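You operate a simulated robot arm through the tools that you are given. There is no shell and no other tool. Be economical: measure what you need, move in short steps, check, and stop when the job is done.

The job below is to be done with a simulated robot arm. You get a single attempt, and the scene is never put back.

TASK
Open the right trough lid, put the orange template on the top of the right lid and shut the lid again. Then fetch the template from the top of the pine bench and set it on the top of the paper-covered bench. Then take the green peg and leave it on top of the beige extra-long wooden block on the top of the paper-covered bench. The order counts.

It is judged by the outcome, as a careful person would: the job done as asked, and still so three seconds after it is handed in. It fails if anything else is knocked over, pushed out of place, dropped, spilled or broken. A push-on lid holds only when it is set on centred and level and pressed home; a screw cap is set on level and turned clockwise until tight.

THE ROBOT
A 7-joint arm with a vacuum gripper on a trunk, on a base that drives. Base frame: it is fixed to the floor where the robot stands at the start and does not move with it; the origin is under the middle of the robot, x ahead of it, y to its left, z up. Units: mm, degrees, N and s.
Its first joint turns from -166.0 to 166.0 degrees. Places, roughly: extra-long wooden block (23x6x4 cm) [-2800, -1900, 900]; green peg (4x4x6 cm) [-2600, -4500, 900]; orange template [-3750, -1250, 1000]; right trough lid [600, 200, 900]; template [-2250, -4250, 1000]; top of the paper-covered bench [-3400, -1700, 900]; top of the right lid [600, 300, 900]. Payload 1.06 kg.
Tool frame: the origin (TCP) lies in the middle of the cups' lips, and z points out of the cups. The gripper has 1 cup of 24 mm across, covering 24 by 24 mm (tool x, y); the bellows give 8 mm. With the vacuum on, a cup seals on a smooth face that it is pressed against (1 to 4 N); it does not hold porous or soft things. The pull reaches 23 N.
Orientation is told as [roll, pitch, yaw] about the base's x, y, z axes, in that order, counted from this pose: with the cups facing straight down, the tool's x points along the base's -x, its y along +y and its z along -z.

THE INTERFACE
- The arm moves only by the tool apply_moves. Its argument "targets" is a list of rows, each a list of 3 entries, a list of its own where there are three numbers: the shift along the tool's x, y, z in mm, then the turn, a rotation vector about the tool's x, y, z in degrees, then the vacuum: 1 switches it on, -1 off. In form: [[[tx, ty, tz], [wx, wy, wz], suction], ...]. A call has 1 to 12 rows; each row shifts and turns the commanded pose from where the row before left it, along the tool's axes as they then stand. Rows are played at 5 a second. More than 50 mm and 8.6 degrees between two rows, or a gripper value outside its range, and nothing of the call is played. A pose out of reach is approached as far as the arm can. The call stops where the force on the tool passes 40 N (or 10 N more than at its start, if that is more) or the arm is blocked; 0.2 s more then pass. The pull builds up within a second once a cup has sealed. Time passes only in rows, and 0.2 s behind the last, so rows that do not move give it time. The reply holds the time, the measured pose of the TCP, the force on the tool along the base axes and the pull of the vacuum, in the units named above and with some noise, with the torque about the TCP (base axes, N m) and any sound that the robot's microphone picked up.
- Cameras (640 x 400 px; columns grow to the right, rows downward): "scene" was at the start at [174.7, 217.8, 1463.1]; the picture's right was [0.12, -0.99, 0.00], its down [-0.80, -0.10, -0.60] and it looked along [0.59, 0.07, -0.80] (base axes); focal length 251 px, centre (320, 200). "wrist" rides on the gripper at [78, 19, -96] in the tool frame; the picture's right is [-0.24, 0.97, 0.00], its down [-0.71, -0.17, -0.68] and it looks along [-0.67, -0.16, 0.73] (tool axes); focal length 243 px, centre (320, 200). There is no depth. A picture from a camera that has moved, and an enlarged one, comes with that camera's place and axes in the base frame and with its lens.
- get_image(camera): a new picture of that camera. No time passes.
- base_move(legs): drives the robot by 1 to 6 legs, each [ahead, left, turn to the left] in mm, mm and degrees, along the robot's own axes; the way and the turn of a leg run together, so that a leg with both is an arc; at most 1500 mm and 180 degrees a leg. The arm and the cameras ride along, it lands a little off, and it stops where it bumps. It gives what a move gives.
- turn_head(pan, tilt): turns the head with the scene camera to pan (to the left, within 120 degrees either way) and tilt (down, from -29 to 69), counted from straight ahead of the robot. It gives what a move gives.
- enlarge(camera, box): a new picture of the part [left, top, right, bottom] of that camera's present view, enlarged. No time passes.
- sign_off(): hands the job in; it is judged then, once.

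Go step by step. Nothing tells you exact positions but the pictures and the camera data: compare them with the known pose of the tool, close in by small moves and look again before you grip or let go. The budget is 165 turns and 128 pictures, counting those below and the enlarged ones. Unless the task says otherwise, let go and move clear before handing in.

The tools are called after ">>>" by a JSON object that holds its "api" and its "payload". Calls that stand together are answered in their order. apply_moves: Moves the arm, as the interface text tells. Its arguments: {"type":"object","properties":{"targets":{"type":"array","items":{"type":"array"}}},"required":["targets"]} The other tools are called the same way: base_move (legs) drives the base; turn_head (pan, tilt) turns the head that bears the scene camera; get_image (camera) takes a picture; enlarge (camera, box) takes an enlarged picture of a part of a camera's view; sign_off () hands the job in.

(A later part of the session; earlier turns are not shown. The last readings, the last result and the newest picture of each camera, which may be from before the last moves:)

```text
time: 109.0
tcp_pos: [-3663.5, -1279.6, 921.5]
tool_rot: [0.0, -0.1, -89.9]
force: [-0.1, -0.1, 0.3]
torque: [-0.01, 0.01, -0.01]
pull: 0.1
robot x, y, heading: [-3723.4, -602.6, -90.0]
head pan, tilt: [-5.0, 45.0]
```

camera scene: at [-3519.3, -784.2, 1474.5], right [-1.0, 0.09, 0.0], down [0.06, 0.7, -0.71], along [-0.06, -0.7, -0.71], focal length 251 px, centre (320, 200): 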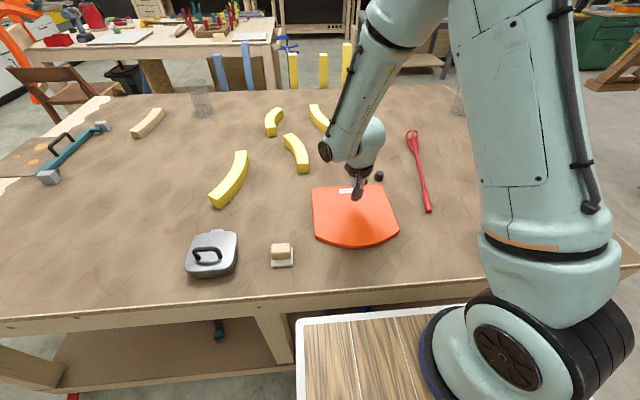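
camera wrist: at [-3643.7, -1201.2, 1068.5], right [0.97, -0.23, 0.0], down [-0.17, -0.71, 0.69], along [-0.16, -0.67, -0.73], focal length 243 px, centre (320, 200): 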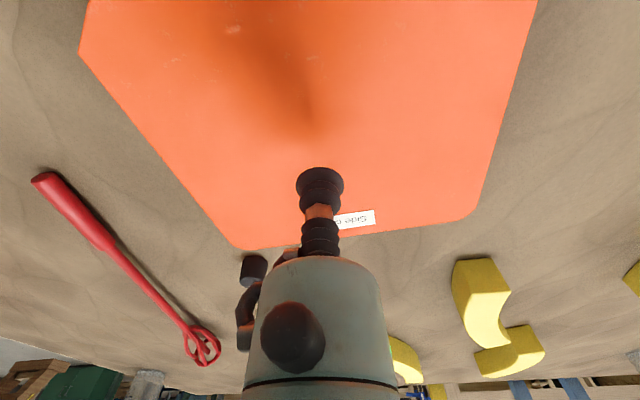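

>>> {"api": "apply_moves", "payload": {"targets": [[[0, 0, 4], [0, 0, 0], 1], [[0, 0, 3], [0, 0, 0], 1], [[0, 0, 3], [0, 0, 0], 1], [[0, 0, 0], [0, 0, 0], 1]]}}

>>> {"api": "get_image", "payload": {"camera": "wrist"}}

```text
time: 110.0
tcp_pos: [-3662.0, -1280.2, 911.5]
tool_rot: [0.0, -0.1, -89.9]
force: [0.5, -1.3, 10.8]
torque: [0.03, 0.02, -0.18]
pull: 22.8
robot x, y, heading: [-3722.3, -599.9, -89.9]
head pan, tilt: [-5.0, 45.0]
```

```text
90 pictures are left
camera wrist: at [-3642.8, -1201.2, 1006.7], right [0.97, -0.23, 0.0], down [-0.17, -0.71, 0.69], along [-0.16, -0.67, -0.73], focal length 243 px, centre (320, 200)
```

wrist: 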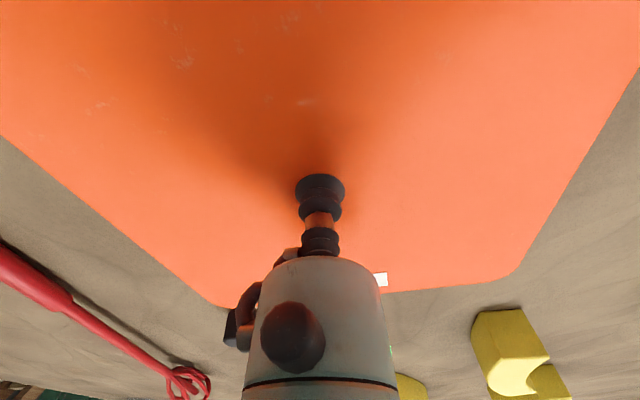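

Sealed with full pull. I'll lift it slowly.

>>> {"api": "apply_moves", "payload": {"targets": [[[0, 0, -4], [0, 0, 0], 1], [[0, 0, -5], [0, 0, 0], 1], [[0, 0, -8], [0, 0, 0], 1], [[0, 0, -15], [0, 0, 0], 1], [[0, 0, -20], [0, 0, 0], 1], [[0, 0, -20], [0, 0, 0], 1]]}}

>>> {"api": "get_image", "payload": {"camera": "scene"}}

```text
time: 111.4
tcp_pos: [-3663.0, -1280.4, 983.4]
tool_rot: [0.0, 0.1, -89.9]
force: [0.6, -0.9, -9.5]
torque: [0.06, -0.02, -0.05]
pull: 22.6
robot x, y, heading: [-3726.2, -602.9, -89.7]
head pan, tilt: [-5.0, 45.0]
```

```text
89 pictures are left
camera scene: at [-3519.5, -785.3, 1474.4], right [-1.0, 0.09, 0.0], down [0.06, 0.7, -0.71], along [-0.06, -0.7, -0.71], focal length 251 px, centre (320, 200)
```

scene: 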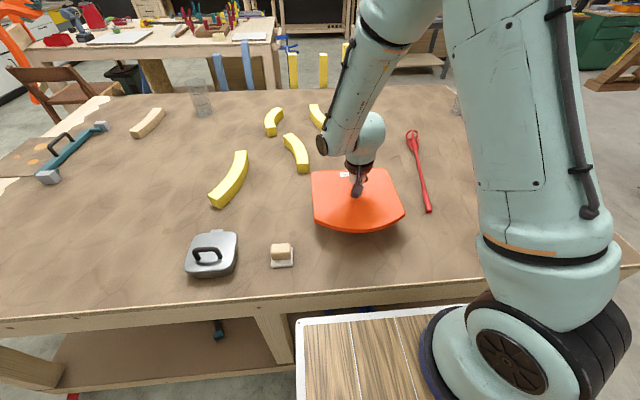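

The template is held (≈9.5 N, pull 22.6 N). I'll raise it to travel height and retract.

>>> {"api": "apply_moves", "payload": {"targets": [[[0, 0, -30], [0, 0, 0], 1], [[0, 0, -40], [0, 0, 0], 1], [[0, 0, -40], [0, 0, 0], 1], [[0, 0, -40], [0, 0, 0], 1], [[0, 0, -40], [0, 0, 0], 1], [[25, 22, 0], [0, 0, 0], 1], [[25, 22, 0], [0, 0, 0], 1], [[25, 22, 0], [0, 0, 0], 1], [[25, 22, 0], [0, 0, 0], 1], [[25, 22, 0], [0, 0, 0], 1], [[25, 22, 0], [0, 0, 0], 1], [[25, 22, 0], [0, 0, 0], 1]]}}

>>> {"api": "get_image", "payload": {"camera": "scene"}}

```text
time: 114.0
tcp_pos: [-3508.9, -1107.8, 1172.6]
tool_rot: [0.0, 0.0, -90.0]
force: [0.1, -0.4, -9.1]
torque: [0.06, 0.01, -0.02]
pull: 23.0
robot x, y, heading: [-3723.3, -604.1, -89.6]
head pan, tilt: [-5.0, 45.0]
```

```text
88 pictures are left
camera scene: at [-3519.8, -785.3, 1474.4], right [-1.0, 0.09, 0.0], down [0.06, 0.7, -0.71], along [-0.06, -0.7, -0.71], focal length 251 px, centre (320, 200)
```

scene: 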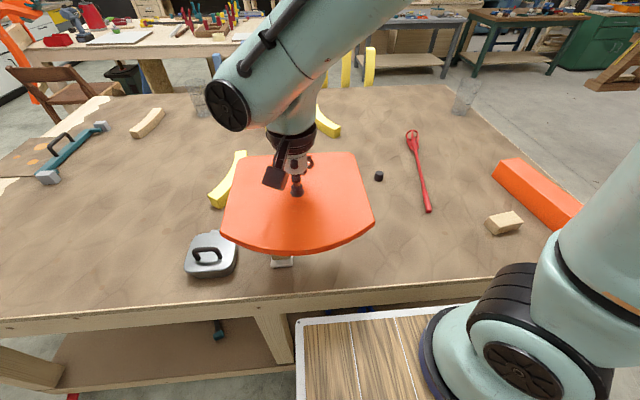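

Now I'll drive back the way I came, holding the template: back up, turn east and run along the north side.

>>> {"api": "base_move", "payload": {"legs": [[-190, 0, 0], [0, 0, 90], [900, 0, 0], [920, 0, 0]]}}

```text
time: 128.1
tcp_pos: [-1410.2, -187.1, 1173.6]
tool_rot: [0.1, 0.1, 0.6]
force: [0.1, -0.4, -8.5]
torque: [-0.04, 0.06, -0.01]
pull: 23.0
robot x, y, heading: [-1912.4, -409.4, 0.3]
head pan, tilt: [-5.0, 45.0]
```

Before turning I'll check the surroundings of the template against the nearby table.

>>> {"api": "get_image", "payload": {"camera": "scene"}}

>>> {"api": "turn_head", "payload": {"pan": -50, "tilt": 35}}

>>> {"api": "get_image", "payload": {"camera": "scene"}}

```text
87 pictures are left
camera scene: at [-1732.2, -204.0, 1474.4], right [-0.08, -1.0, 0.0], down [-0.71, 0.05, -0.71], along [0.7, -0.05, -0.71], focal length 251 px, centre (320, 200)
```

scene: 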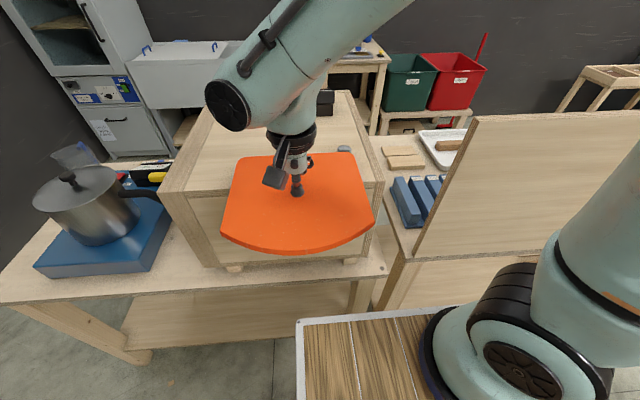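

```text
time: 129.2
tcp_pos: [-1411.5, -187.5, 1172.7]
tool_rot: [0.1, 0.1, 0.6]
force: [0.5, 0.2, -8.8]
torque: [0.01, 0.06, -0.02]
pull: 23.0
robot x, y, heading: [-1916.3, -407.4, 0.8]
head pan, tilt: [-50.0, 35.0]
```

```text
86 pictures are left
camera scene: at [-1755.9, -264.6, 1489.2], right [-0.76, -0.65, 0.0], down [-0.37, 0.44, -0.82], along [0.53, -0.62, -0.57], focal length 251 px, centre (320, 200)
```

scene: 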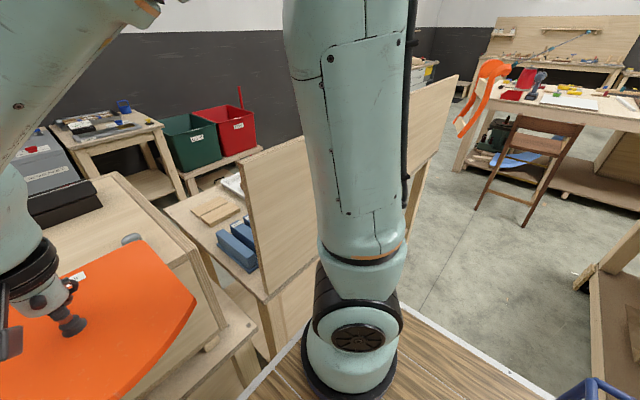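

The template is close to the machine's box top, so I'll back off first, turn right there, then strafe left into the corridor.

>>> {"api": "base_move", "payload": {"legs": [[-350, 0, 0], [0, 0, -90.5], [0, 340, 0]]}}

>>> {"api": "turn_head", "payload": {"pan": -5, "tilt": 45}}

>>> {"api": "get_image", "payload": {"camera": "scene"}}

```text
time: 137.1
tcp_pos: [-1702.0, -905.6, 1172.4]
tool_rot: [0.0, 0.0, -89.0]
force: [-0.1, 0.4, -9.7]
torque: [0.05, -0.01, -0.03]
pull: 22.6
robot x, y, heading: [-1926.1, -404.2, -89.0]
head pan, tilt: [-50.0, 35.0]
```

```text
time: 138.2
tcp_pos: [-1701.5, -906.5, 1172.4]
tool_rot: [0.0, 0.0, -89.1]
force: [-0.9, -1.2, -9.3]
torque: [0.05, 0.0, 0.02]
pull: 22.7
robot x, y, heading: [-1923.2, -404.9, -89.0]
head pan, tilt: [-5.0, 45.0]
```

```text
85 pictures are left
camera scene: at [-1717.6, -584.7, 1474.4], right [-1.0, 0.07, 0.0], down [0.05, 0.71, -0.71], along [-0.05, -0.71, -0.71], focal length 251 px, centre (320, 200)
```

scene: 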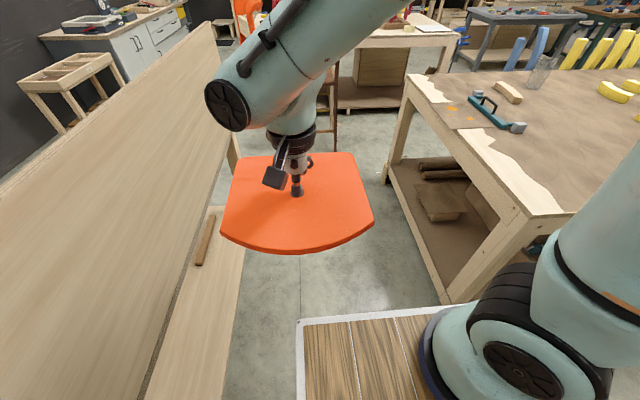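

The corridor is clear around the robot. I'll drive south, turn east and return along the aisle.

>>> {"api": "base_move", "payload": {"legs": [[920, 0, 0], [930, 0, 0], [0, 0, 89], [900, 0, 0]]}}

>>> {"api": "get_image", "payload": {"camera": "scene"}}

```text
time: 155.6
tcp_pos: [-499.8, -2085.3, 1172.9]
tool_rot: [0.0, 0.0, -1.7]
force: [-0.1, 0.5, -9.1]
torque: [0.02, 0.08, 0.03]
pull: 22.8
robot x, y, heading: [-1012.2, -2286.5, -1.7]
head pan, tilt: [-5.0, 45.0]
```

```text
84 pictures are left
camera scene: at [-822.4, -2088.2, 1474.4], right [-0.12, -0.99, 0.0], down [-0.7, 0.08, -0.71], along [0.7, -0.08, -0.71], focal length 251 px, centre (320, 200)
```

scene: 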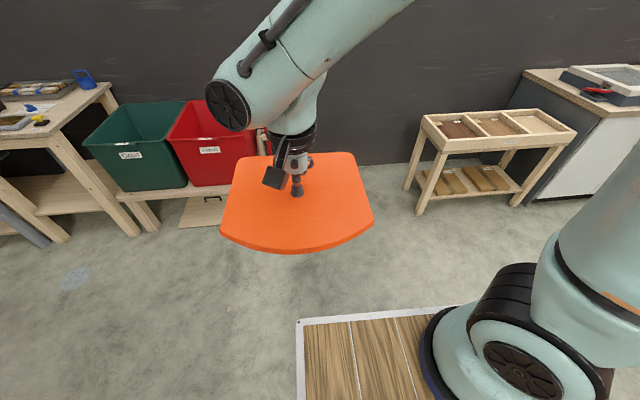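

>>> {"api": "base_move", "payload": {"legs": [[830, 20, 0], [0, 0, 91.7], [1100, 0, 0], [800, 0, 0]]}}

>>> {"api": "get_image", "payload": {"camera": "scene"}}

```text
time: 173.1
tcp_pos: [-334.4, 163.3, 1173.1]
tool_rot: [0.0, 0.2, 88.2]
force: [0.2, -0.2, -8.8]
torque: [-0.11, 0.02, 0.06]
pull: 22.9
robot x, y, heading: [-136.2, -346.5, 88.4]
head pan, tilt: [-5.0, 45.0]
```

```text
83 pictures are left
camera scene: at [-331.4, -160.8, 1474.4], right [0.99, -0.12, 0.0], down [-0.08, -0.7, -0.71], along [0.08, 0.7, -0.71], focal length 251 px, centre (320, 200)
```

scene: 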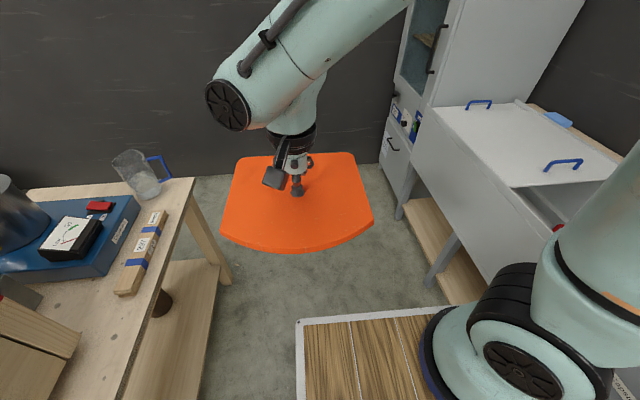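

I'll continue to y≈200, turn to face the trough, then strafe left.

>>> {"api": "base_move", "payload": {"legs": [[550, 0, 0], [0, 0, -88.4], [0, 130, 0]]}}

>>> {"api": "get_image", "payload": {"camera": "scene"}}

```text
time: 180.8
tcp_pos: [379.8, 544.3, 1172.8]
tool_rot: [-0.1, 0.0, 0.8]
force: [0.8, 0.6, -9.3]
torque: [-0.01, 0.08, -0.01]
pull: 22.7
robot x, y, heading: [-127.2, 323.7, 1.0]
head pan, tilt: [-5.0, 45.0]
```

```text
82 pictures are left
camera scene: at [58.8, 526.5, 1474.4], right [-0.07, -1.0, 0.0], down [-0.71, 0.05, -0.71], along [0.71, -0.05, -0.71], focal length 251 px, centre (320, 200)
```

scene: 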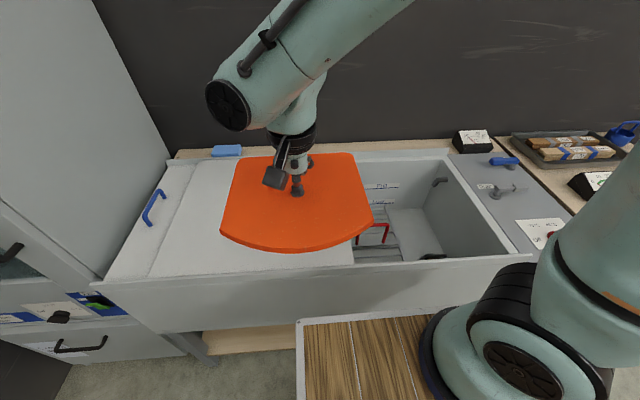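

I'll approach the trough by 115 mm, straightening the heading.

>>> {"api": "base_move", "payload": {"legs": [[115, 0, -1]]}}

>>> {"api": "turn_head", "payload": {"pan": 20, "tilt": 50}}

>>> {"api": "get_image", "payload": {"camera": "scene"}}

```text
time: 182.0
tcp_pos: [499.0, 535.7, 1172.4]
tool_rot: [0.0, 0.1, -0.2]
force: [-0.1, -1.1, -8.0]
torque: [0.01, 0.1, -0.02]
pull: 22.9
robot x, y, heading: [-6.5, 323.1, -0.0]
head pan, tilt: [-5.0, 45.0]
```

```text
time: 182.9
tcp_pos: [498.3, 536.1, 1172.6]
tool_rot: [0.0, 0.0, -0.2]
force: [-0.4, -0.6, -8.8]
torque: [0.0, 0.08, 0.0]
pull: 22.9
robot x, y, heading: [-5.6, 326.4, -0.3]
head pan, tilt: [20.0, 50.0]
```

```text
81 pictures are left
camera scene: at [168.9, 557.4, 1467.5], right [0.34, -0.94, 0.0], down [-0.72, -0.26, -0.64], along [0.6, 0.22, -0.77], focal length 251 px, centre (320, 200)
```

scene: 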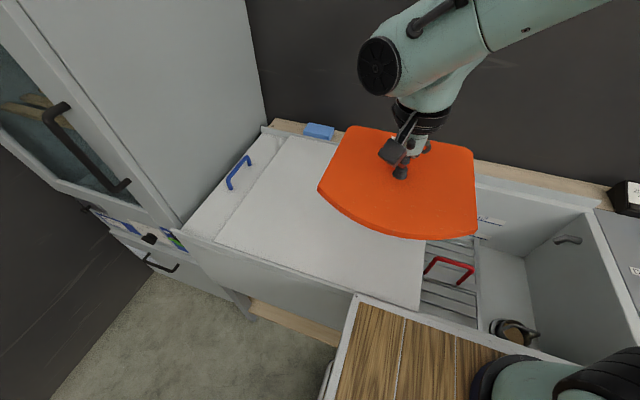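

The open lid spans about y 410–940. I'll bring the template over [640,725] and lower it partway.

>>> {"api": "apply_moves", "payload": {"targets": [[[-24, 31, 0], [0, 0, 0], 1], [[-24, 31, 0], [0, 0, 0], 1], [[-24, 31, 0], [0, 0, 0], 1], [[-24, 31, 0], [0, 0, 0], 1], [[-24, 31, 0], [0, 0, 0], 1], [[-22, 32, 0], [0, 0, 0], 1], [[0, 0, 40], [0, 0, 0], 1], [[0, 0, 40], [0, 0, 0], 1], [[0, 0, 40], [0, 0, 0], 1], [[0, 0, 40], [0, 0, 0], 1], [[0, 0, 35], [0, 0, 0], 1]]}}

>>> {"api": "get_image", "payload": {"camera": "scene"}}

>>> {"api": "get_image", "payload": {"camera": "wrist"}}

```text
time: 185.3
tcp_pos: [640.1, 722.1, 978.8]
tool_rot: [0.0, 0.0, -0.2]
force: [0.3, 0.5, -9.1]
torque: [-0.01, 0.04, 0.0]
pull: 23.0
robot x, y, heading: [-3.1, 323.2, -0.0]
head pan, tilt: [20.0, 50.0]
```

```text
80 pictures are left
camera scene: at [168.7, 557.3, 1467.6], right [0.34, -0.94, 0.0], down [-0.72, -0.26, -0.64], along [0.6, 0.22, -0.77], focal length 251 px, centre (320, 200)
```

scene: 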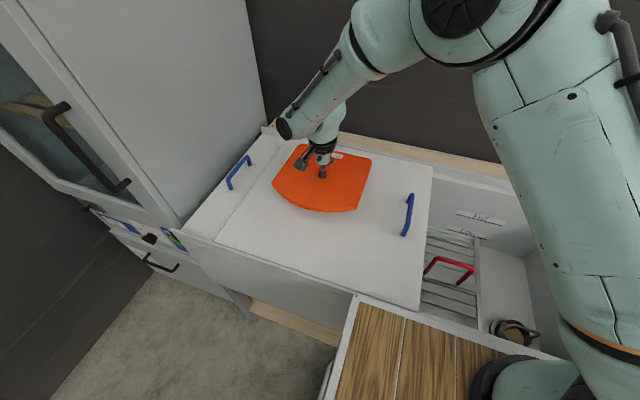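

```text
79 pictures are left
camera wrist: at [562.9, 741.8, 1072.6], right [0.24, 0.97, 0.0], down [0.71, -0.17, 0.69], along [0.67, -0.16, -0.73], focal length 243 px, centre (320, 200)
```

wrist: 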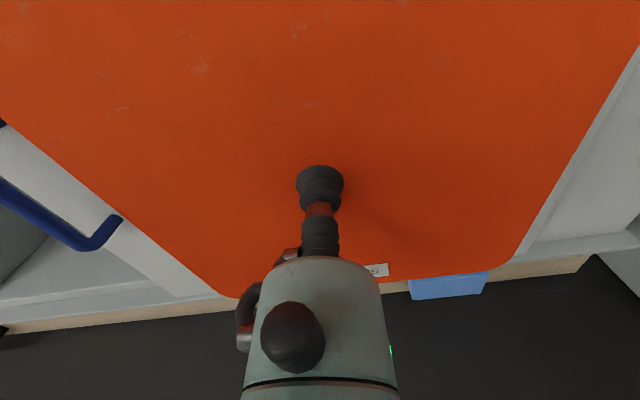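

Well placed over the lid. I'll lower in small steps and watch the force.

>>> {"api": "apply_moves", "payload": {"targets": [[[0, 0, 25], [0, 0, 0], 1], [[0, 0, 15], [0, 0, 0], 1], [[0, 0, 8], [0, 0, 0], 1], [[0, 0, 5], [0, 0, 0], 1], [[0, 0, 4], [0, 0, 0], 1], [[0, 0, 0], [0, 0, 0], 1]]}}

```text
time: 186.7
tcp_pos: [641.3, 721.0, 921.2]
tool_rot: [0.0, 0.0, -0.1]
force: [0.6, 0.3, -8.9]
torque: [0.02, 0.06, 0.0]
pull: 22.5
robot x, y, heading: [-5.8, 324.2, 0.0]
head pan, tilt: [20.0, 50.0]
```

>>> {"api": "apply_moves", "payload": {"targets": [[[0, 0, 4], [0, 0, 0], 1], [[0, 0, 3], [0, 0, 0], 1], [[0, 0, 3], [0, 0, 0], 1], [[0, 0, 0], [0, 0, 0], 1]]}}

```text
time: 187.7
tcp_pos: [641.7, 721.9, 909.5]
tool_rot: [-0.1, 0.1, -0.3]
force: [-0.3, -0.1, -9.1]
torque: [-0.03, 0.07, -0.02]
pull: 22.9
robot x, y, heading: [-10.0, 319.1, -0.1]
head pan, tilt: [20.0, 50.0]
```

>>> {"api": "apply_moves", "payload": {"targets": [[[0, 0, 2], [0, 0, 0], 1], [[0, 0, 2], [0, 0, 0], 1], [[0, 0, 0], [0, 0, 0], 1]]}}

>>> {"api": "get_image", "payload": {"camera": "wrist"}}

```text
time: 188.5
tcp_pos: [640.9, 723.0, 906.4]
tool_rot: [-0.1, 0.0, -0.2]
force: [0.3, 0.4, -7.6]
torque: [0.0, -0.06, 0.06]
pull: 23.4
robot x, y, heading: [-6.3, 321.4, -0.1]
head pan, tilt: [20.0, 50.0]
```

```text
78 pictures are left
camera wrist: at [564.3, 741.6, 1002.4], right [0.24, 0.97, 0.0], down [0.71, -0.17, 0.69], along [0.67, -0.16, -0.73], focal length 243 px, centre (320, 200)
```

wrist: 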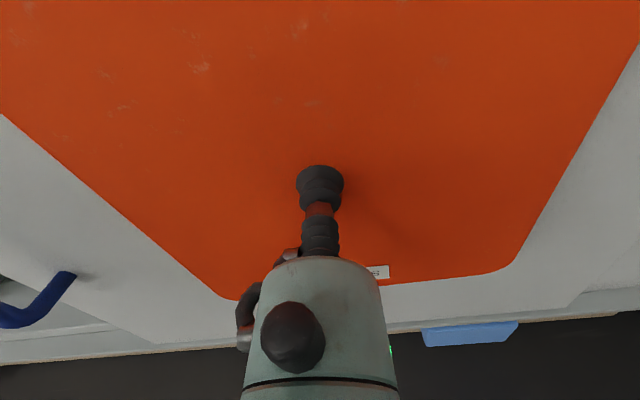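

Contact is starting. I'll go down slightly more.

>>> {"api": "apply_moves", "payload": {"targets": [[[0, 0, 2], [0, 0, 0], 1], [[0, 0, 1.5], [0, 0, 0], 1], [[0, 0, 0], [0, 0, 0], 1]]}}

```text
time: 189.3
tcp_pos: [642.6, 722.1, 904.3]
tool_rot: [0.1, -0.1, -0.1]
force: [-1.0, 0.7, 11.4]
torque: [-0.01, -0.13, -0.12]
pull: 22.7
robot x, y, heading: [-6.9, 319.6, -0.3]
head pan, tilt: [20.0, 50.0]
```

The template rests on the lid. I'll release and rise.

>>> {"api": "apply_moves", "payload": {"targets": [[[0, 0, 0], [0, 0, 0], -1], [[0, 0, 0], [0, 0, 0], -1], [[0, 0, 0], [0, 0, 0], -1], [[0, 0, 0], [0, 0, 0], -1], [[0, 0, -5], [0, 0, 0], -1], [[0, 0, -20], [0, 0, 0], -1], [[0, 0, -45], [0, 0, 0], -1], [[0, 0, -30], [0, 0, 0], -1]]}}

>>> {"api": "get_image", "payload": {"camera": "scene"}}

```text
time: 191.1
tcp_pos: [642.4, 722.0, 1002.9]
tool_rot: [-0.1, 0.0, -0.2]
force: [0.1, -0.1, -0.5]
torque: [-0.01, 0.02, 0.05]
pull: 0.1
robot x, y, heading: [-11.3, 323.2, 0.0]
head pan, tilt: [20.0, 50.0]
```

```text
77 pictures are left
camera scene: at [168.9, 557.6, 1467.5], right [0.34, -0.94, 0.0], down [-0.72, -0.26, -0.64], along [0.6, 0.22, -0.77], focal length 251 px, centre (320, 200)
```

scene: 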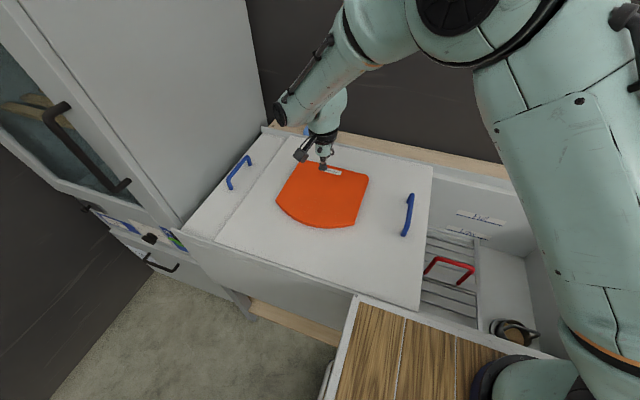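

The template lies in the middle of the lid, its near edge at y≈607 and the handle at y≈471. I'll place the cup between them and push the handle back towards -y.

>>> {"api": "apply_moves", "payload": {"targets": [[[2, -40, 0], [0, 0, 0], -1], [[2, -40, 0], [0, 0, 0], -1], [[2, -40, 0], [0, 0, 0], -1], [[2, -40, 0], [0, 0, 0], -1], [[2, -40, 0], [0, 0, 0], -1], [[0, 0, 40], [0, 0, 0], -1], [[0, 0, 40], [0, 0, 0], -1], [[0, 0, 20], [0, 0, 0], -1], [[0, 0, 5], [0, 0, 0], -1]]}}

>>> {"api": "get_image", "payload": {"camera": "wrist"}}

```text
time: 193.1
tcp_pos: [630.6, 520.9, 897.5]
tool_rot: [-0.1, 0.0, -0.2]
force: [-0.5, -0.2, -0.3]
torque: [-0.02, 0.04, 0.0]
pull: 0.1
robot x, y, heading: [-5.7, 324.3, -0.3]
head pan, tilt: [20.0, 50.0]
```

```text
76 pictures are left
camera wrist: at [553.4, 540.9, 992.9], right [0.24, 0.97, 0.0], down [0.71, -0.17, 0.69], along [0.67, -0.16, -0.73], focal length 243 px, centre (320, 200)
```

wrist: 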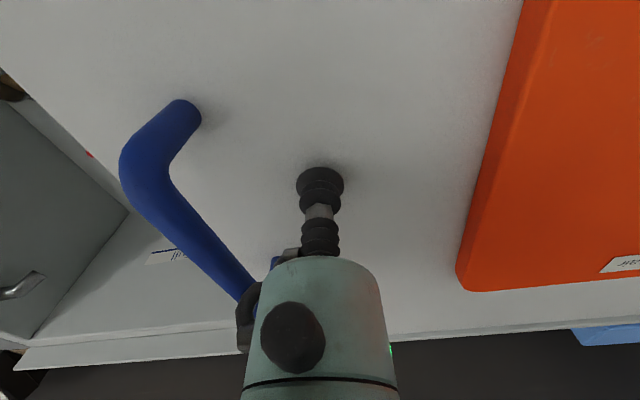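

Good clearance. I'll push gently.

>>> {"api": "apply_moves", "payload": {"targets": [[[0, -10, 0], [0, 0, 0], -1], [[0, -8, 0], [0, 0, 0], -1], [[0, -6, 0], [0, 0, 0], -1], [[0, -6, 0], [0, 0, 0], -1], [[0, -8, 0], [0, 0, 0], -1], [[0, -10, 0], [0, 0, 0], -1], [[0, -12, 0], [0, 0, 0], -1], [[0, -14, 0], [0, 0, 0], -1], [[0, -14, 0], [0, 0, 0], -1], [[0, -14, 0], [0, 0, 0], -1], [[0, -14, 0], [0, 0, 0], -1], [[0, -14, 0], [0, 0, 0], -1]]}}

>>> {"api": "get_image", "payload": {"camera": "wrist"}}

```text
time: 195.7
tcp_pos: [631.5, 391.0, 897.2]
tool_rot: [0.0, -0.1, -0.3]
force: [-0.2, -0.3, 0.3]
torque: [0.0, 0.02, 0.01]
pull: 0.2
robot x, y, heading: [-8.0, 320.3, 0.1]
head pan, tilt: [20.0, 50.0]
```

```text
75 pictures are left
camera wrist: at [553.6, 411.3, 993.4], right [0.24, 0.97, 0.0], down [0.71, -0.17, 0.69], along [0.67, -0.16, -0.73], focal length 243 px, centre (320, 200)
```

wrist: 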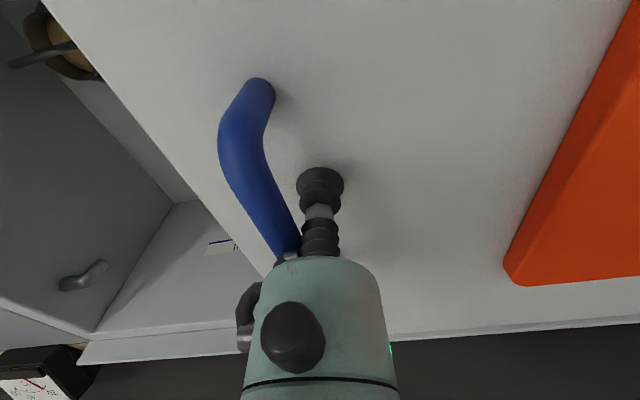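

>>> {"api": "apply_moves", "payload": {"targets": [[[0, -14, 0], [0, 0, 0], -1], [[0, -14, 0], [0, 0, 0], -1], [[0, -14, 0], [0, 0, 0], -1], [[0, -14, 0], [0, 0, 0], -1], [[0, -14, 0], [0, 0, 0], -1], [[0, -14, 0], [0, 0, 0], -1], [[0, -14, 0], [0, 0, 0], -1], [[0, -14, 0], [0, 0, 0], -1], [[0, -14, 0], [0, 0, 0], -1], [[0, -14, 0], [0, 0, 0], -1], [[0, -14, 0], [0, 0, 0], -1], [[0, -14, 0], [0, 0, 0], -1]]}}

>>> {"api": "apply_moves", "payload": {"targets": [[[0, -14, 0], [0, 0, 0], -1], [[0, -14, 0], [0, 0, 0], -1], [[0, -14, 0], [0, 0, 0], -1], [[0, -14, 0], [0, 0, 0], -1], [[0, -14, 0], [0, 0, 0], -1], [[0, -14, 0], [0, 0, 0], -1], [[0, -14, 0], [0, 0, 0], -1], [[0, -14, 0], [0, 0, 0], -1], [[0, -14, 0], [0, 0, 0], -1], [[0, -10, 0], [0, 0, 0], -1]]}}

>>> {"api": "get_image", "payload": {"camera": "wrist"}}

>>> {"api": "get_image", "payload": {"camera": "scene"}}

```text
time: 198.3
tcp_pos: [630.8, 223.4, 897.8]
tool_rot: [0.1, 0.0, -0.1]
force: [0.2, -0.3, -0.1]
torque: [0.01, -0.04, -0.02]
pull: 0.1
robot x, y, heading: [-7.8, 323.6, 0.1]
head pan, tilt: [20.0, 50.0]
```

```text
time: 200.5
tcp_pos: [630.0, 87.1, 899.1]
tool_rot: [-0.1, 0.1, -0.2]
force: [-0.6, 0.0, 0.2]
torque: [-0.01, 0.03, 0.0]
pull: 0.1
robot x, y, heading: [-8.5, 324.5, -0.0]
head pan, tilt: [20.0, 50.0]
```

```text
74 pictures are left
camera wrist: at [552.0, 106.4, 995.0], right [0.24, 0.97, 0.0], down [0.71, -0.17, 0.69], along [0.67, -0.16, -0.73], focal length 243 px, centre (320, 200)
```

wrist: 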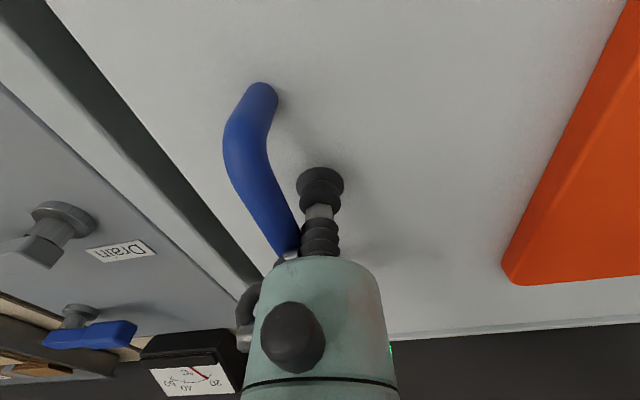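

```text
73 pictures are left
camera scene: at [168.7, 557.4, 1467.5], right [0.34, -0.94, 0.0], down [-0.72, -0.26, -0.64], along [0.6, 0.22, -0.77], focal length 251 px, centre (320, 200)
```

scene: 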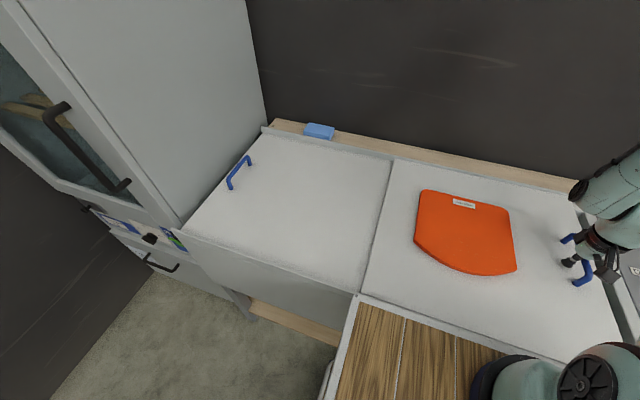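

A narrow gap remains. I'll continue with small steps.

>>> {"api": "apply_moves", "payload": {"targets": [[[0, -8, 0], [0, 0, 0], -1], [[0, -8, 0], [0, 0, 0], -1], [[0, -8, 0], [0, 0, 0], -1], [[0, -8, 0], [0, 0, 0], -1], [[0, -6, 0], [0, 0, 0], -1]]}}

>>> {"api": "get_image", "payload": {"camera": "wrist"}}

```text
time: 201.7
tcp_pos: [629.3, 48.5, 898.8]
tool_rot: [0.0, 0.0, 0.0]
force: [0.1, 2.0, 0.5]
torque: [-0.07, -0.02, 0.02]
pull: 0.1
robot x, y, heading: [-3.5, 320.6, 0.1]
head pan, tilt: [20.0, 50.0]
```

```text
72 pictures are left
camera wrist: at [551.3, 69.7, 994.3], right [0.24, 0.97, 0.0], down [0.71, -0.17, 0.69], along [0.67, -0.16, -0.73], focal length 243 px, centre (320, 200)
```

wrist: 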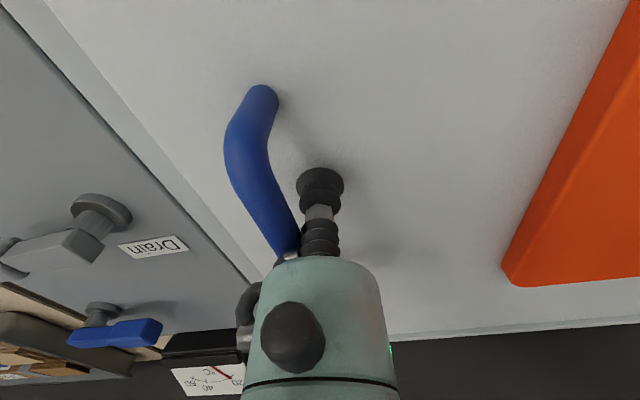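

>>> {"api": "apply_moves", "payload": {"targets": [[[0, -5, 0], [0, 0, 0], -1], [[0, -5, 0], [0, 0, 0], -1], [[0, -4, 0], [0, 0, 0], -1], [[0, -4, 0], [0, 0, 0], -1], [[0, 0, 0], [0, 0, 0], -1]]}}

>>> {"api": "get_image", "payload": {"camera": "wrist"}}

```text
time: 202.9
tcp_pos: [629.5, 32.1, 899.1]
tool_rot: [0.0, 0.0, -0.2]
force: [-0.1, -1.2, -0.3]
torque: [0.01, -0.02, -0.01]
pull: 0.1
robot x, y, heading: [-6.0, 325.1, -0.1]
head pan, tilt: [20.0, 50.0]
```

```text
71 pictures are left
camera wrist: at [552.6, 51.4, 994.1], right [0.24, 0.97, 0.0], down [0.71, -0.17, 0.69], along [0.67, -0.16, -0.73], focal length 243 px, centre (320, 200)
```

wrist: 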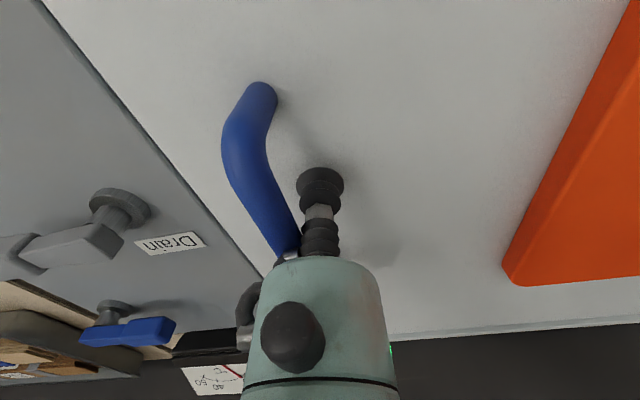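

>>> {"api": "apply_moves", "payload": {"targets": [[[0, -3, 0], [0, 0, 0], -1], [[0, -3, 0], [0, 0, 0], -1], [[0, -3, 0], [0, 0, 0], -1], [[0, 0, 0], [0, 0, 0], -1]]}}

>>> {"api": "get_image", "payload": {"camera": "wrist"}}

```text
time: 203.9
tcp_pos: [629.1, 23.2, 898.6]
tool_rot: [0.0, 0.0, -0.1]
force: [0.6, 1.7, 0.4]
torque: [-0.05, -0.03, 0.0]
pull: 0.0
robot x, y, heading: [-8.9, 321.2, -0.1]
head pan, tilt: [20.0, 50.0]
```

```text
70 pictures are left
camera wrist: at [551.7, 42.9, 994.3], right [0.24, 0.97, 0.0], down [0.71, -0.17, 0.69], along [0.67, -0.16, -0.73], focal length 243 px, centre (320, 200)
```

wrist: 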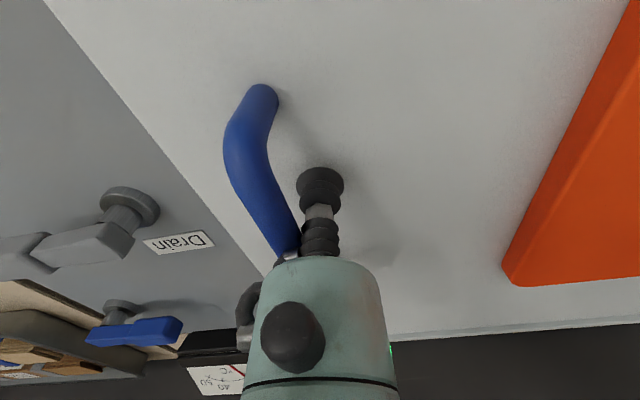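

By comparison with the first pictures the handle still sits about 10 mm short of its starting place. I'll press on gently until it stops.

>>> {"api": "apply_moves", "payload": {"targets": [[[0, -3, 0], [0, 0, 0], -1], [[0, -3, 0], [0, 0, 0], -1], [[0, -3, 0], [0, 0, 0], -1], [[0, -2, 0], [0, 0, 0], -1], [[0, 0, 0], [0, 0, 0], -1]]}}

>>> {"api": "get_image", "payload": {"camera": "wrist"}}

```text
time: 205.1
tcp_pos: [629.5, 14.2, 898.6]
tool_rot: [0.1, 0.0, -0.1]
force: [0.9, 22.9, -0.2]
torque: [-0.78, 0.03, 0.03]
pull: 0.0
robot x, y, heading: [-6.4, 321.4, -0.1]
head pan, tilt: [20.0, 50.0]
```

```text
69 pictures are left
camera wrist: at [552.0, 34.0, 994.2], right [0.24, 0.97, 0.0], down [0.71, -0.17, 0.68], along [0.67, -0.16, -0.73], focal length 243 px, centre (320, 200)
```

wrist: 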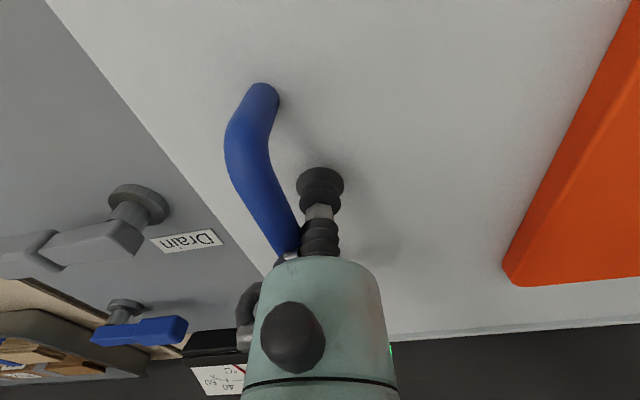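

The lid has reached its stop (23 N): it is shut. I'll back off, rise and retract.

>>> {"api": "apply_moves", "payload": {"targets": [[[0, 6, 0], [0, 0, 0], -1], [[0, 20, 0], [0, 0, 0], -1], [[0, 0, -40], [0, 0, 0], -1], [[0, 0, -45], [0, 0, 0], -1], [[10, 30, -35], [0, 0, 0], -1], [[10, 30, -35], [0, 0, 0], -1], [[10, 30, -35], [0, 0, 0], -1], [[10, 30, -35], [0, 0, 0], -1], [[10, 30, -35], [0, 0, 0], -1], [[10, 45, 0], [0, 0, 0], -1], [[10, 45, 0], [0, 0, 0], -1], [[10, 45, 0], [0, 0, 0], -1]]}}

>>> {"api": "apply_moves", "payload": {"targets": [[[20, 45, 0], [0, 0, 0], -1], [[20, 45, 0], [0, 0, 0], -1], [[20, 45, 0], [0, 0, 0], -1], [[20, 45, 0], [0, 0, 0], -1], [[40, 15, 0], [0, 0, 0], -1]]}}

>>> {"api": "turn_head", "payload": {"pan": -20, "tilt": 50}}

>>> {"api": "get_image", "payload": {"camera": "scene"}}

```text
time: 207.7
tcp_pos: [549.5, 324.2, 1160.8]
tool_rot: [0.0, 0.1, -0.2]
force: [0.0, 0.2, 0.5]
torque: [0.04, -0.04, 0.01]
pull: 0.1
robot x, y, heading: [-9.3, 323.1, -0.2]
head pan, tilt: [20.0, 50.0]
```

```text
time: 208.9
tcp_pos: [428.7, 521.6, 1160.9]
tool_rot: [0.0, 0.0, -0.2]
force: [0.3, -0.1, -0.1]
torque: [0.01, -0.03, 0.0]
pull: 0.0
robot x, y, heading: [-1.3, 324.8, -0.1]
head pan, tilt: [20.0, 50.0]
```

```text
time: 210.0
tcp_pos: [429.6, 521.3, 1161.0]
tool_rot: [0.1, 0.0, -0.2]
force: [-0.2, -0.6, 0.2]
torque: [0.02, 0.0, -0.01]
pull: 0.1
robot x, y, heading: [-7.4, 320.8, 0.1]
head pan, tilt: [-20.0, 50.0]
```

```text
68 pictures are left
camera scene: at [168.5, 504.8, 1467.5], right [-0.34, -0.94, 0.0], down [-0.72, 0.26, -0.64], along [0.6, -0.22, -0.77], focal length 251 px, centre (320, 200)
```

scene: 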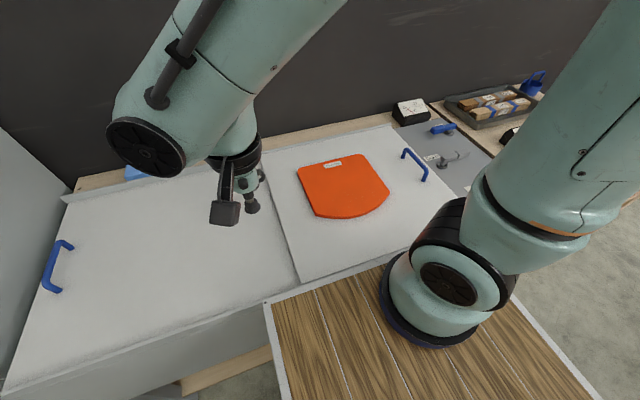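

The lid is shut with the orange template lying on it. Next is the template on the pine bench, near its south edge; I'll drive back down the aisle and further south.

>>> {"api": "base_move", "payload": {"legs": [[-135, 0, 0], [0, 0, -90], [1200, 0, 0], [1200, 0, 0], [1000, 0, 0]]}}

>>> {"api": "turn_head", "payload": {"pan": -15, "tilt": 25}}

>>> {"api": "get_image", "payload": {"camera": "scene"}}

>>> {"api": "turn_head", "payload": {"pan": -80, "tilt": 25}}

>>> {"api": "get_image", "payload": {"camera": "scene"}}

```text
time: 231.3
tcp_pos: [-80.2, -3533.4, 1160.6]
tool_rot: [-0.1, 0.0, -91.7]
force: [0.7, 0.1, 0.6]
torque: [-0.01, -0.03, 0.04]
pull: 0.0
robot x, y, heading: [-265.6, -3092.6, -91.5]
head pan, tilt: [-20.0, 50.0]
```

```text
time: 232.2
tcp_pos: [-79.2, -3535.0, 1160.0]
tool_rot: [0.0, 0.0, -91.6]
force: [0.1, 0.2, -0.4]
torque: [-0.01, -0.02, 0.0]
pull: 0.1
robot x, y, heading: [-265.0, -3094.4, -91.7]
head pan, tilt: [-15.0, 25.0]
```

```text
67 pictures are left
camera scene: at [-85.8, -3290.3, 1505.0], right [-0.96, 0.28, 0.0], down [0.12, 0.41, -0.91], along [-0.26, -0.87, -0.42], focal length 251 px, centre (320, 200)
```

scene: 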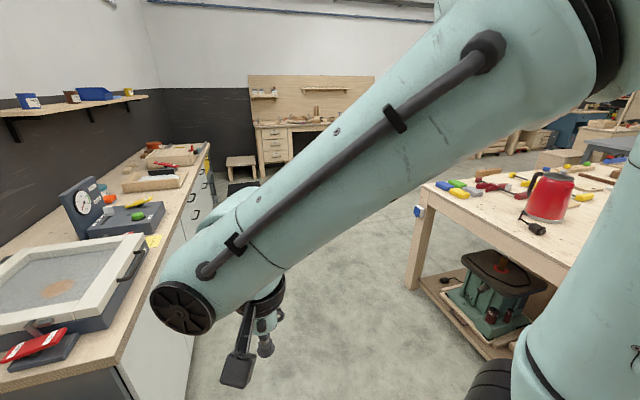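

```text
time: 233.6
tcp_pos: [-80.3, -3534.2, 1162.3]
tool_rot: [0.0, 0.0, -91.5]
force: [-0.5, 0.1, -0.1]
torque: [0.01, 0.05, -0.01]
pull: 0.1
robot x, y, heading: [-267.3, -3096.1, -91.7]
head pan, tilt: [-80.0, 25.0]
```

```text
66 pictures are left
camera scene: at [-150.6, -3215.6, 1505.0], right [-0.15, 0.99, 0.0], down [0.42, 0.06, -0.91], along [-0.9, -0.13, -0.42], focal length 251 px, centre (320, 200)
```

scene: 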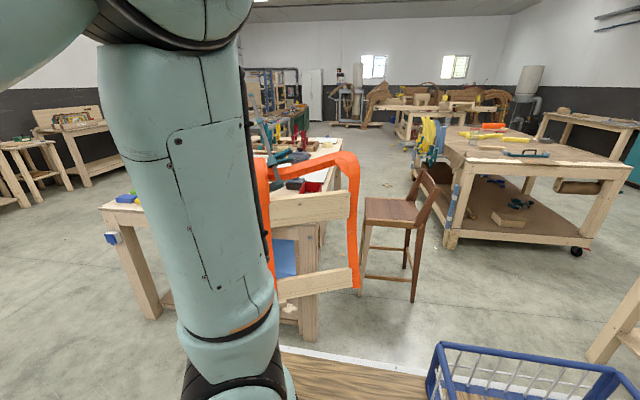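

The pine bench's SE corner is near [-1250,-4660], and the floor south of it is open. I'll drive to y≈-5150 and turn west.

>>> {"api": "base_move", "payload": {"legs": [[1050, 40, 0], [1000, 0, 0], [0, 0, -88.4], [700, 0, 0]]}}

>>> {"api": "turn_head", "payload": {"pan": 0, "tilt": 30}}

>>> {"api": "get_image", "payload": {"camera": "scene"}}

>>> {"api": "turn_head", "payload": {"pan": -70, "tilt": 30}}

>>> {"api": "get_image", "payload": {"camera": "scene"}}

```text
time: 251.0
tcp_pos: [-1415.7, -5380.4, 1160.4]
tool_rot: [-0.1, 0.0, -178.0]
force: [0.7, -0.2, -0.3]
torque: [0.03, -0.02, -0.01]
pull: 0.0
robot x, y, heading: [-988.1, -5165.2, -177.7]
head pan, tilt: [-80.0, 25.0]
```

```text
time: 252.5
tcp_pos: [-1413.9, -5383.1, 1160.9]
tool_rot: [0.1, 0.0, -177.9]
force: [0.7, -0.9, -0.5]
torque: [0.0, -0.01, -0.02]
pull: 0.1
robot x, y, heading: [-989.6, -5166.1, -177.8]
head pan, tilt: [0.0, 30.0]
```

```text
65 pictures are left
camera scene: at [-1170.2, -5384.1, 1497.1], right [-0.04, 1.0, 0.0], down [0.5, 0.02, -0.87], along [-0.87, -0.03, -0.5], focal length 251 px, centre (320, 200)
```

scene: 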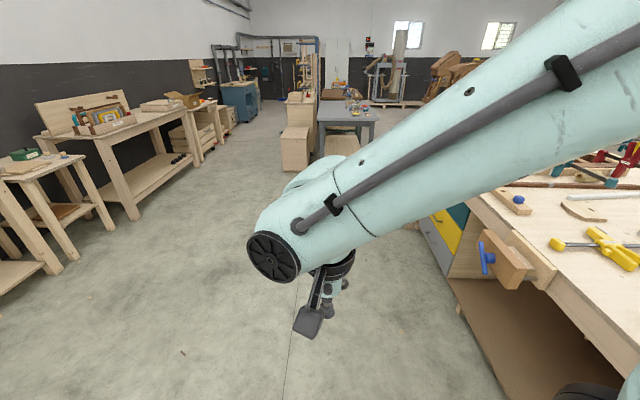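

```text
time: 253.9
tcp_pos: [-1415.5, -5382.3, 1160.3]
tool_rot: [0.0, -0.1, -177.9]
force: [-0.3, -0.5, 0.1]
torque: [0.0, 0.01, 0.0]
pull: 0.1
robot x, y, heading: [-991.0, -5170.6, -177.5]
head pan, tilt: [-70.0, 30.0]
```

```text
64 pictures are left
camera scene: at [-1114.0, -5297.0, 1497.1], right [0.93, 0.38, 0.0], down [0.19, -0.46, -0.87], along [-0.33, 0.8, -0.5], focal length 251 px, centre (320, 200)
```

scene: 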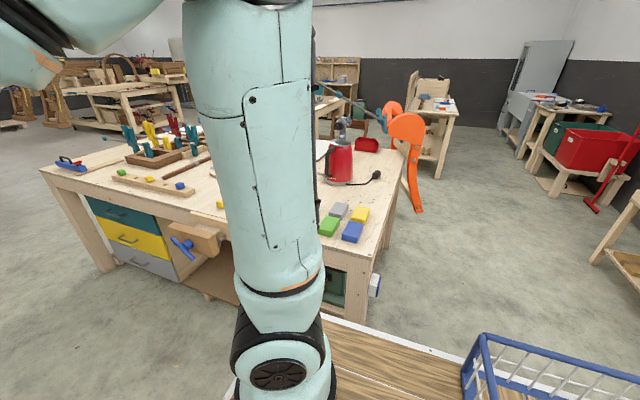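

The pine bench's south edge is at y≈-4690, with a vise sticking out near x -1900. The green peg looks to be about [-2640,-4530]. I'll drive west and turn to face the bench.

>>> {"api": "base_move", "payload": {"legs": [[1330, -20, 0], [0, 0, -92.3]]}}

>>> {"api": "turn_head", "payload": {"pan": 0, "tilt": 40}}

>>> {"api": "get_image", "payload": {"camera": "scene"}}

```text
time: 264.5
tcp_pos: [-2505.1, -4741.2, 1160.6]
tool_rot: [0.1, 0.0, 88.4]
force: [0.2, -0.2, 0.5]
torque: [-0.02, 0.01, -0.01]
pull: 0.2
robot x, y, heading: [-2318.5, -5183.1, 88.6]
head pan, tilt: [-70.0, 30.0]
```

```text
time: 265.9
tcp_pos: [-2506.2, -4742.2, 1160.7]
tool_rot: [-0.1, -0.1, 88.4]
force: [1.1, 0.1, -0.5]
torque: [0.0, -0.01, 0.02]
pull: 0.0
robot x, y, heading: [-2317.3, -5183.1, 88.5]
head pan, tilt: [0.0, 40.0]
```

```text
63 pictures are left
camera scene: at [-2521.8, -4992.3, 1481.7], right [1.0, -0.03, 0.0], down [-0.02, -0.64, -0.77], along [0.02, 0.77, -0.64], focal length 251 px, centre (320, 200)
```

scene: 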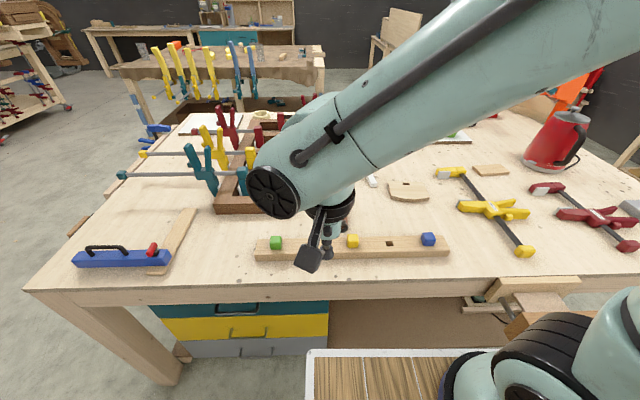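

>>> {"api": "enlarge", "payload": {"camera": "scene", "box": [340, 140, 520, 270]}}

>>> {"api": "enlarge", "payload": {"camera": "scene", "box": [240, 200, 460, 300]}}

```text
3.08 times, centred on (430, 205) of scene
camera zoom: at [-2521.8, -4992.3, 1481.7], right [1.0, -0.03, 0.0], down [-0.02, -0.64, -0.77], along [0.02, 0.77, -0.64], focal length 773 px, centre (-18, 185)
```

zoom: 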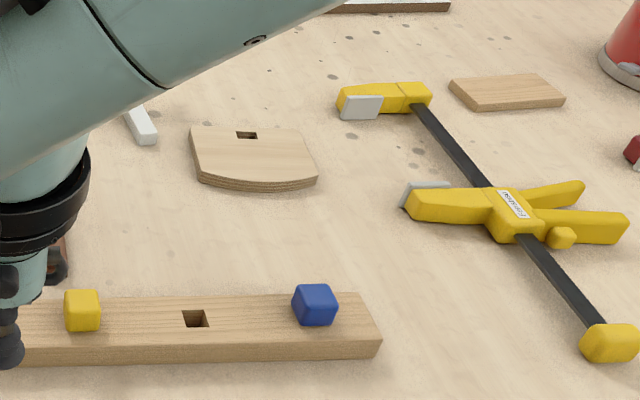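

```text
2.91 times, centred on (350, 250) of scene
camera zoom: at [-2521.8, -4992.3, 1481.7], right [1.0, -0.03, 0.0], down [-0.02, -0.64, -0.77], along [0.02, 0.77, -0.64], focal length 730 px, centre (233, 54)
```

zoom: 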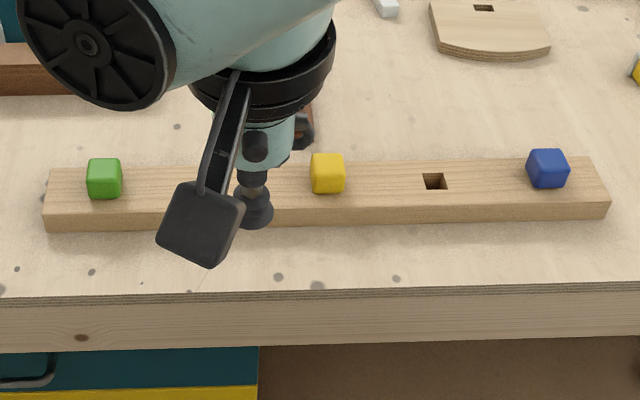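

The template is the plywood plate with a slot at about [-2182,-4276]. To keep clear of the vise I'll strafe left 150 mm, then close in 75 mm.

>>> {"api": "base_move", "payload": {"legs": [[0, 150, 1.5], [75, 0, 0]]}}

>>> {"api": "turn_head", "payload": {"pan": -15, "tilt": 45}}

>>> {"api": "get_image", "payload": {"camera": "scene"}}

```text
time: 267.9
tcp_pos: [-2666.1, -4669.0, 1161.0]
tool_rot: [0.0, 0.1, 89.9]
force: [1.1, 0.1, 0.6]
torque: [0.02, 0.03, 0.02]
pull: 0.1
robot x, y, heading: [-2468.5, -5104.2, 89.9]
head pan, tilt: [0.0, 40.0]
```

```text
time: 268.7
tcp_pos: [-2667.1, -4669.0, 1161.2]
tool_rot: [0.0, -0.1, 89.9]
force: [-0.2, -0.9, 0.3]
torque: [0.02, 0.02, 0.0]
pull: 0.1
robot x, y, heading: [-2466.2, -5105.1, 90.0]
head pan, tilt: [-15.0, 45.0]
```

```text
60 pictures are left
camera scene: at [-2656.0, -4925.9, 1474.5], right [0.97, -0.26, 0.0], down [-0.18, -0.68, -0.71], along [0.18, 0.68, -0.71], focal length 251 px, centre (320, 200)
```

scene: 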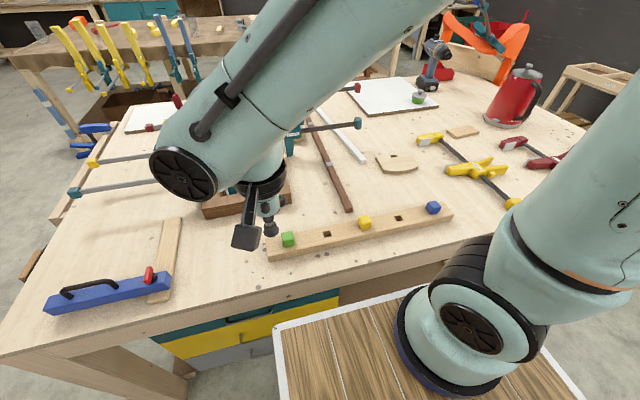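

I'll move the arm right along the bench's front edge first, then forward over the template.

>>> {"api": "apply_moves", "payload": {"targets": [[[0, -43, 0], [0, 0, 0], -1], [[0, -43, 0], [0, 0, 0], -1], [[0, -43, 0], [0, 0, 0], -1], [[0, -43, 0], [0, 0, 0], -1], [[0, -43, 0], [0, 0, 0], -1], [[0, -43, 0], [0, 0, 0], -1], [[0, -43, 0], [0, 0, 0], -1], [[0, -43, 0], [0, 0, 0], -1], [[0, -43, 0], [0, 0, 0], -1], [[0, -43, 0], [0, 0, 0], -1], [[0, -42, 0], [0, 0, 0], -1]]}}

>>> {"api": "apply_moves", "payload": {"targets": [[[-42, 0, 16], [0, 0, 0], -1], [[-42, 0, 16], [0, 0, 0], -1], [[-42, 0, 16], [0, 0, 0], -1], [[-42, 0, 16], [0, 0, 0], -1], [[-42, 0, 16], [0, 0, 0], -1], [[-42, 0, 16], [0, 0, 0], -1], [[-42, 0, 16], [0, 0, 0], -1], [[-42, 0, 16], [0, 0, 0], -1], [[-42, 0, 16], [0, 0, 0], -1]]}}

>>> {"api": "get_image", "payload": {"camera": "wrist"}}

>>> {"api": "get_image", "payload": {"camera": "scene"}}

```text
time: 270.3
tcp_pos: [-2506.7, -4702.7, 1159.6]
tool_rot: [1.7, 0.1, 131.0]
force: [-0.5, -0.6, 0.1]
torque: [-0.02, -0.02, 0.03]
pull: 0.0
robot x, y, heading: [-2466.6, -5104.4, 89.8]
head pan, tilt: [-15.0, 45.0]
stopped in row 7: the arm was blocked; the commanded pose is now the measured one
```

```text
time: 272.3
tcp_pos: [-2756.5, -4419.2, 1016.3]
tool_rot: [1.2, 0.0, 130.9]
force: [0.3, 0.2, -0.4]
torque: [0.04, 0.0, 0.0]
pull: 0.0
robot x, y, heading: [-2467.4, -5101.3, 89.9]
head pan, tilt: [-15.0, 45.0]
```

```text
59 pictures are left
camera wrist: at [-2717.7, -4489.3, 1112.5], right [-0.89, -0.46, 0.02], down [-0.32, 0.66, 0.68], along [-0.33, 0.6, -0.73], focal length 243 px, centre (320, 200)
```

wrist: 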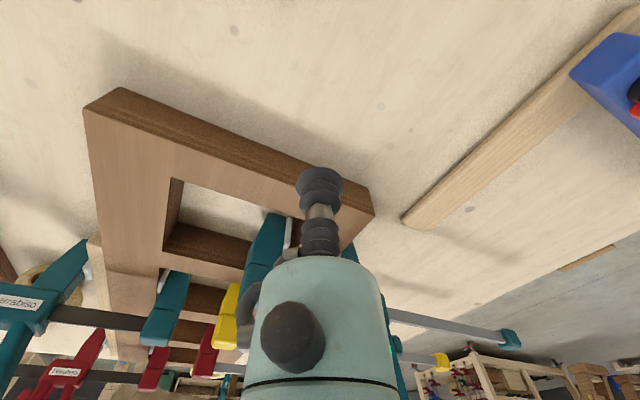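

```text
58 pictures are left
camera scene: at [-2655.4, -4926.0, 1474.5], right [0.97, -0.26, 0.0], down [-0.18, -0.68, -0.71], along [0.18, 0.68, -0.71], focal length 251 px, centre (320, 200)
```

scene: 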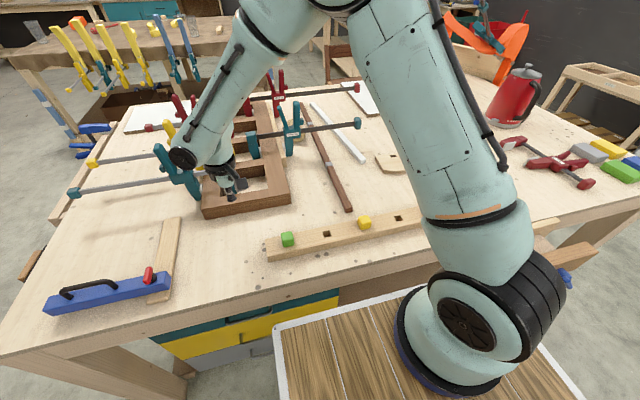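

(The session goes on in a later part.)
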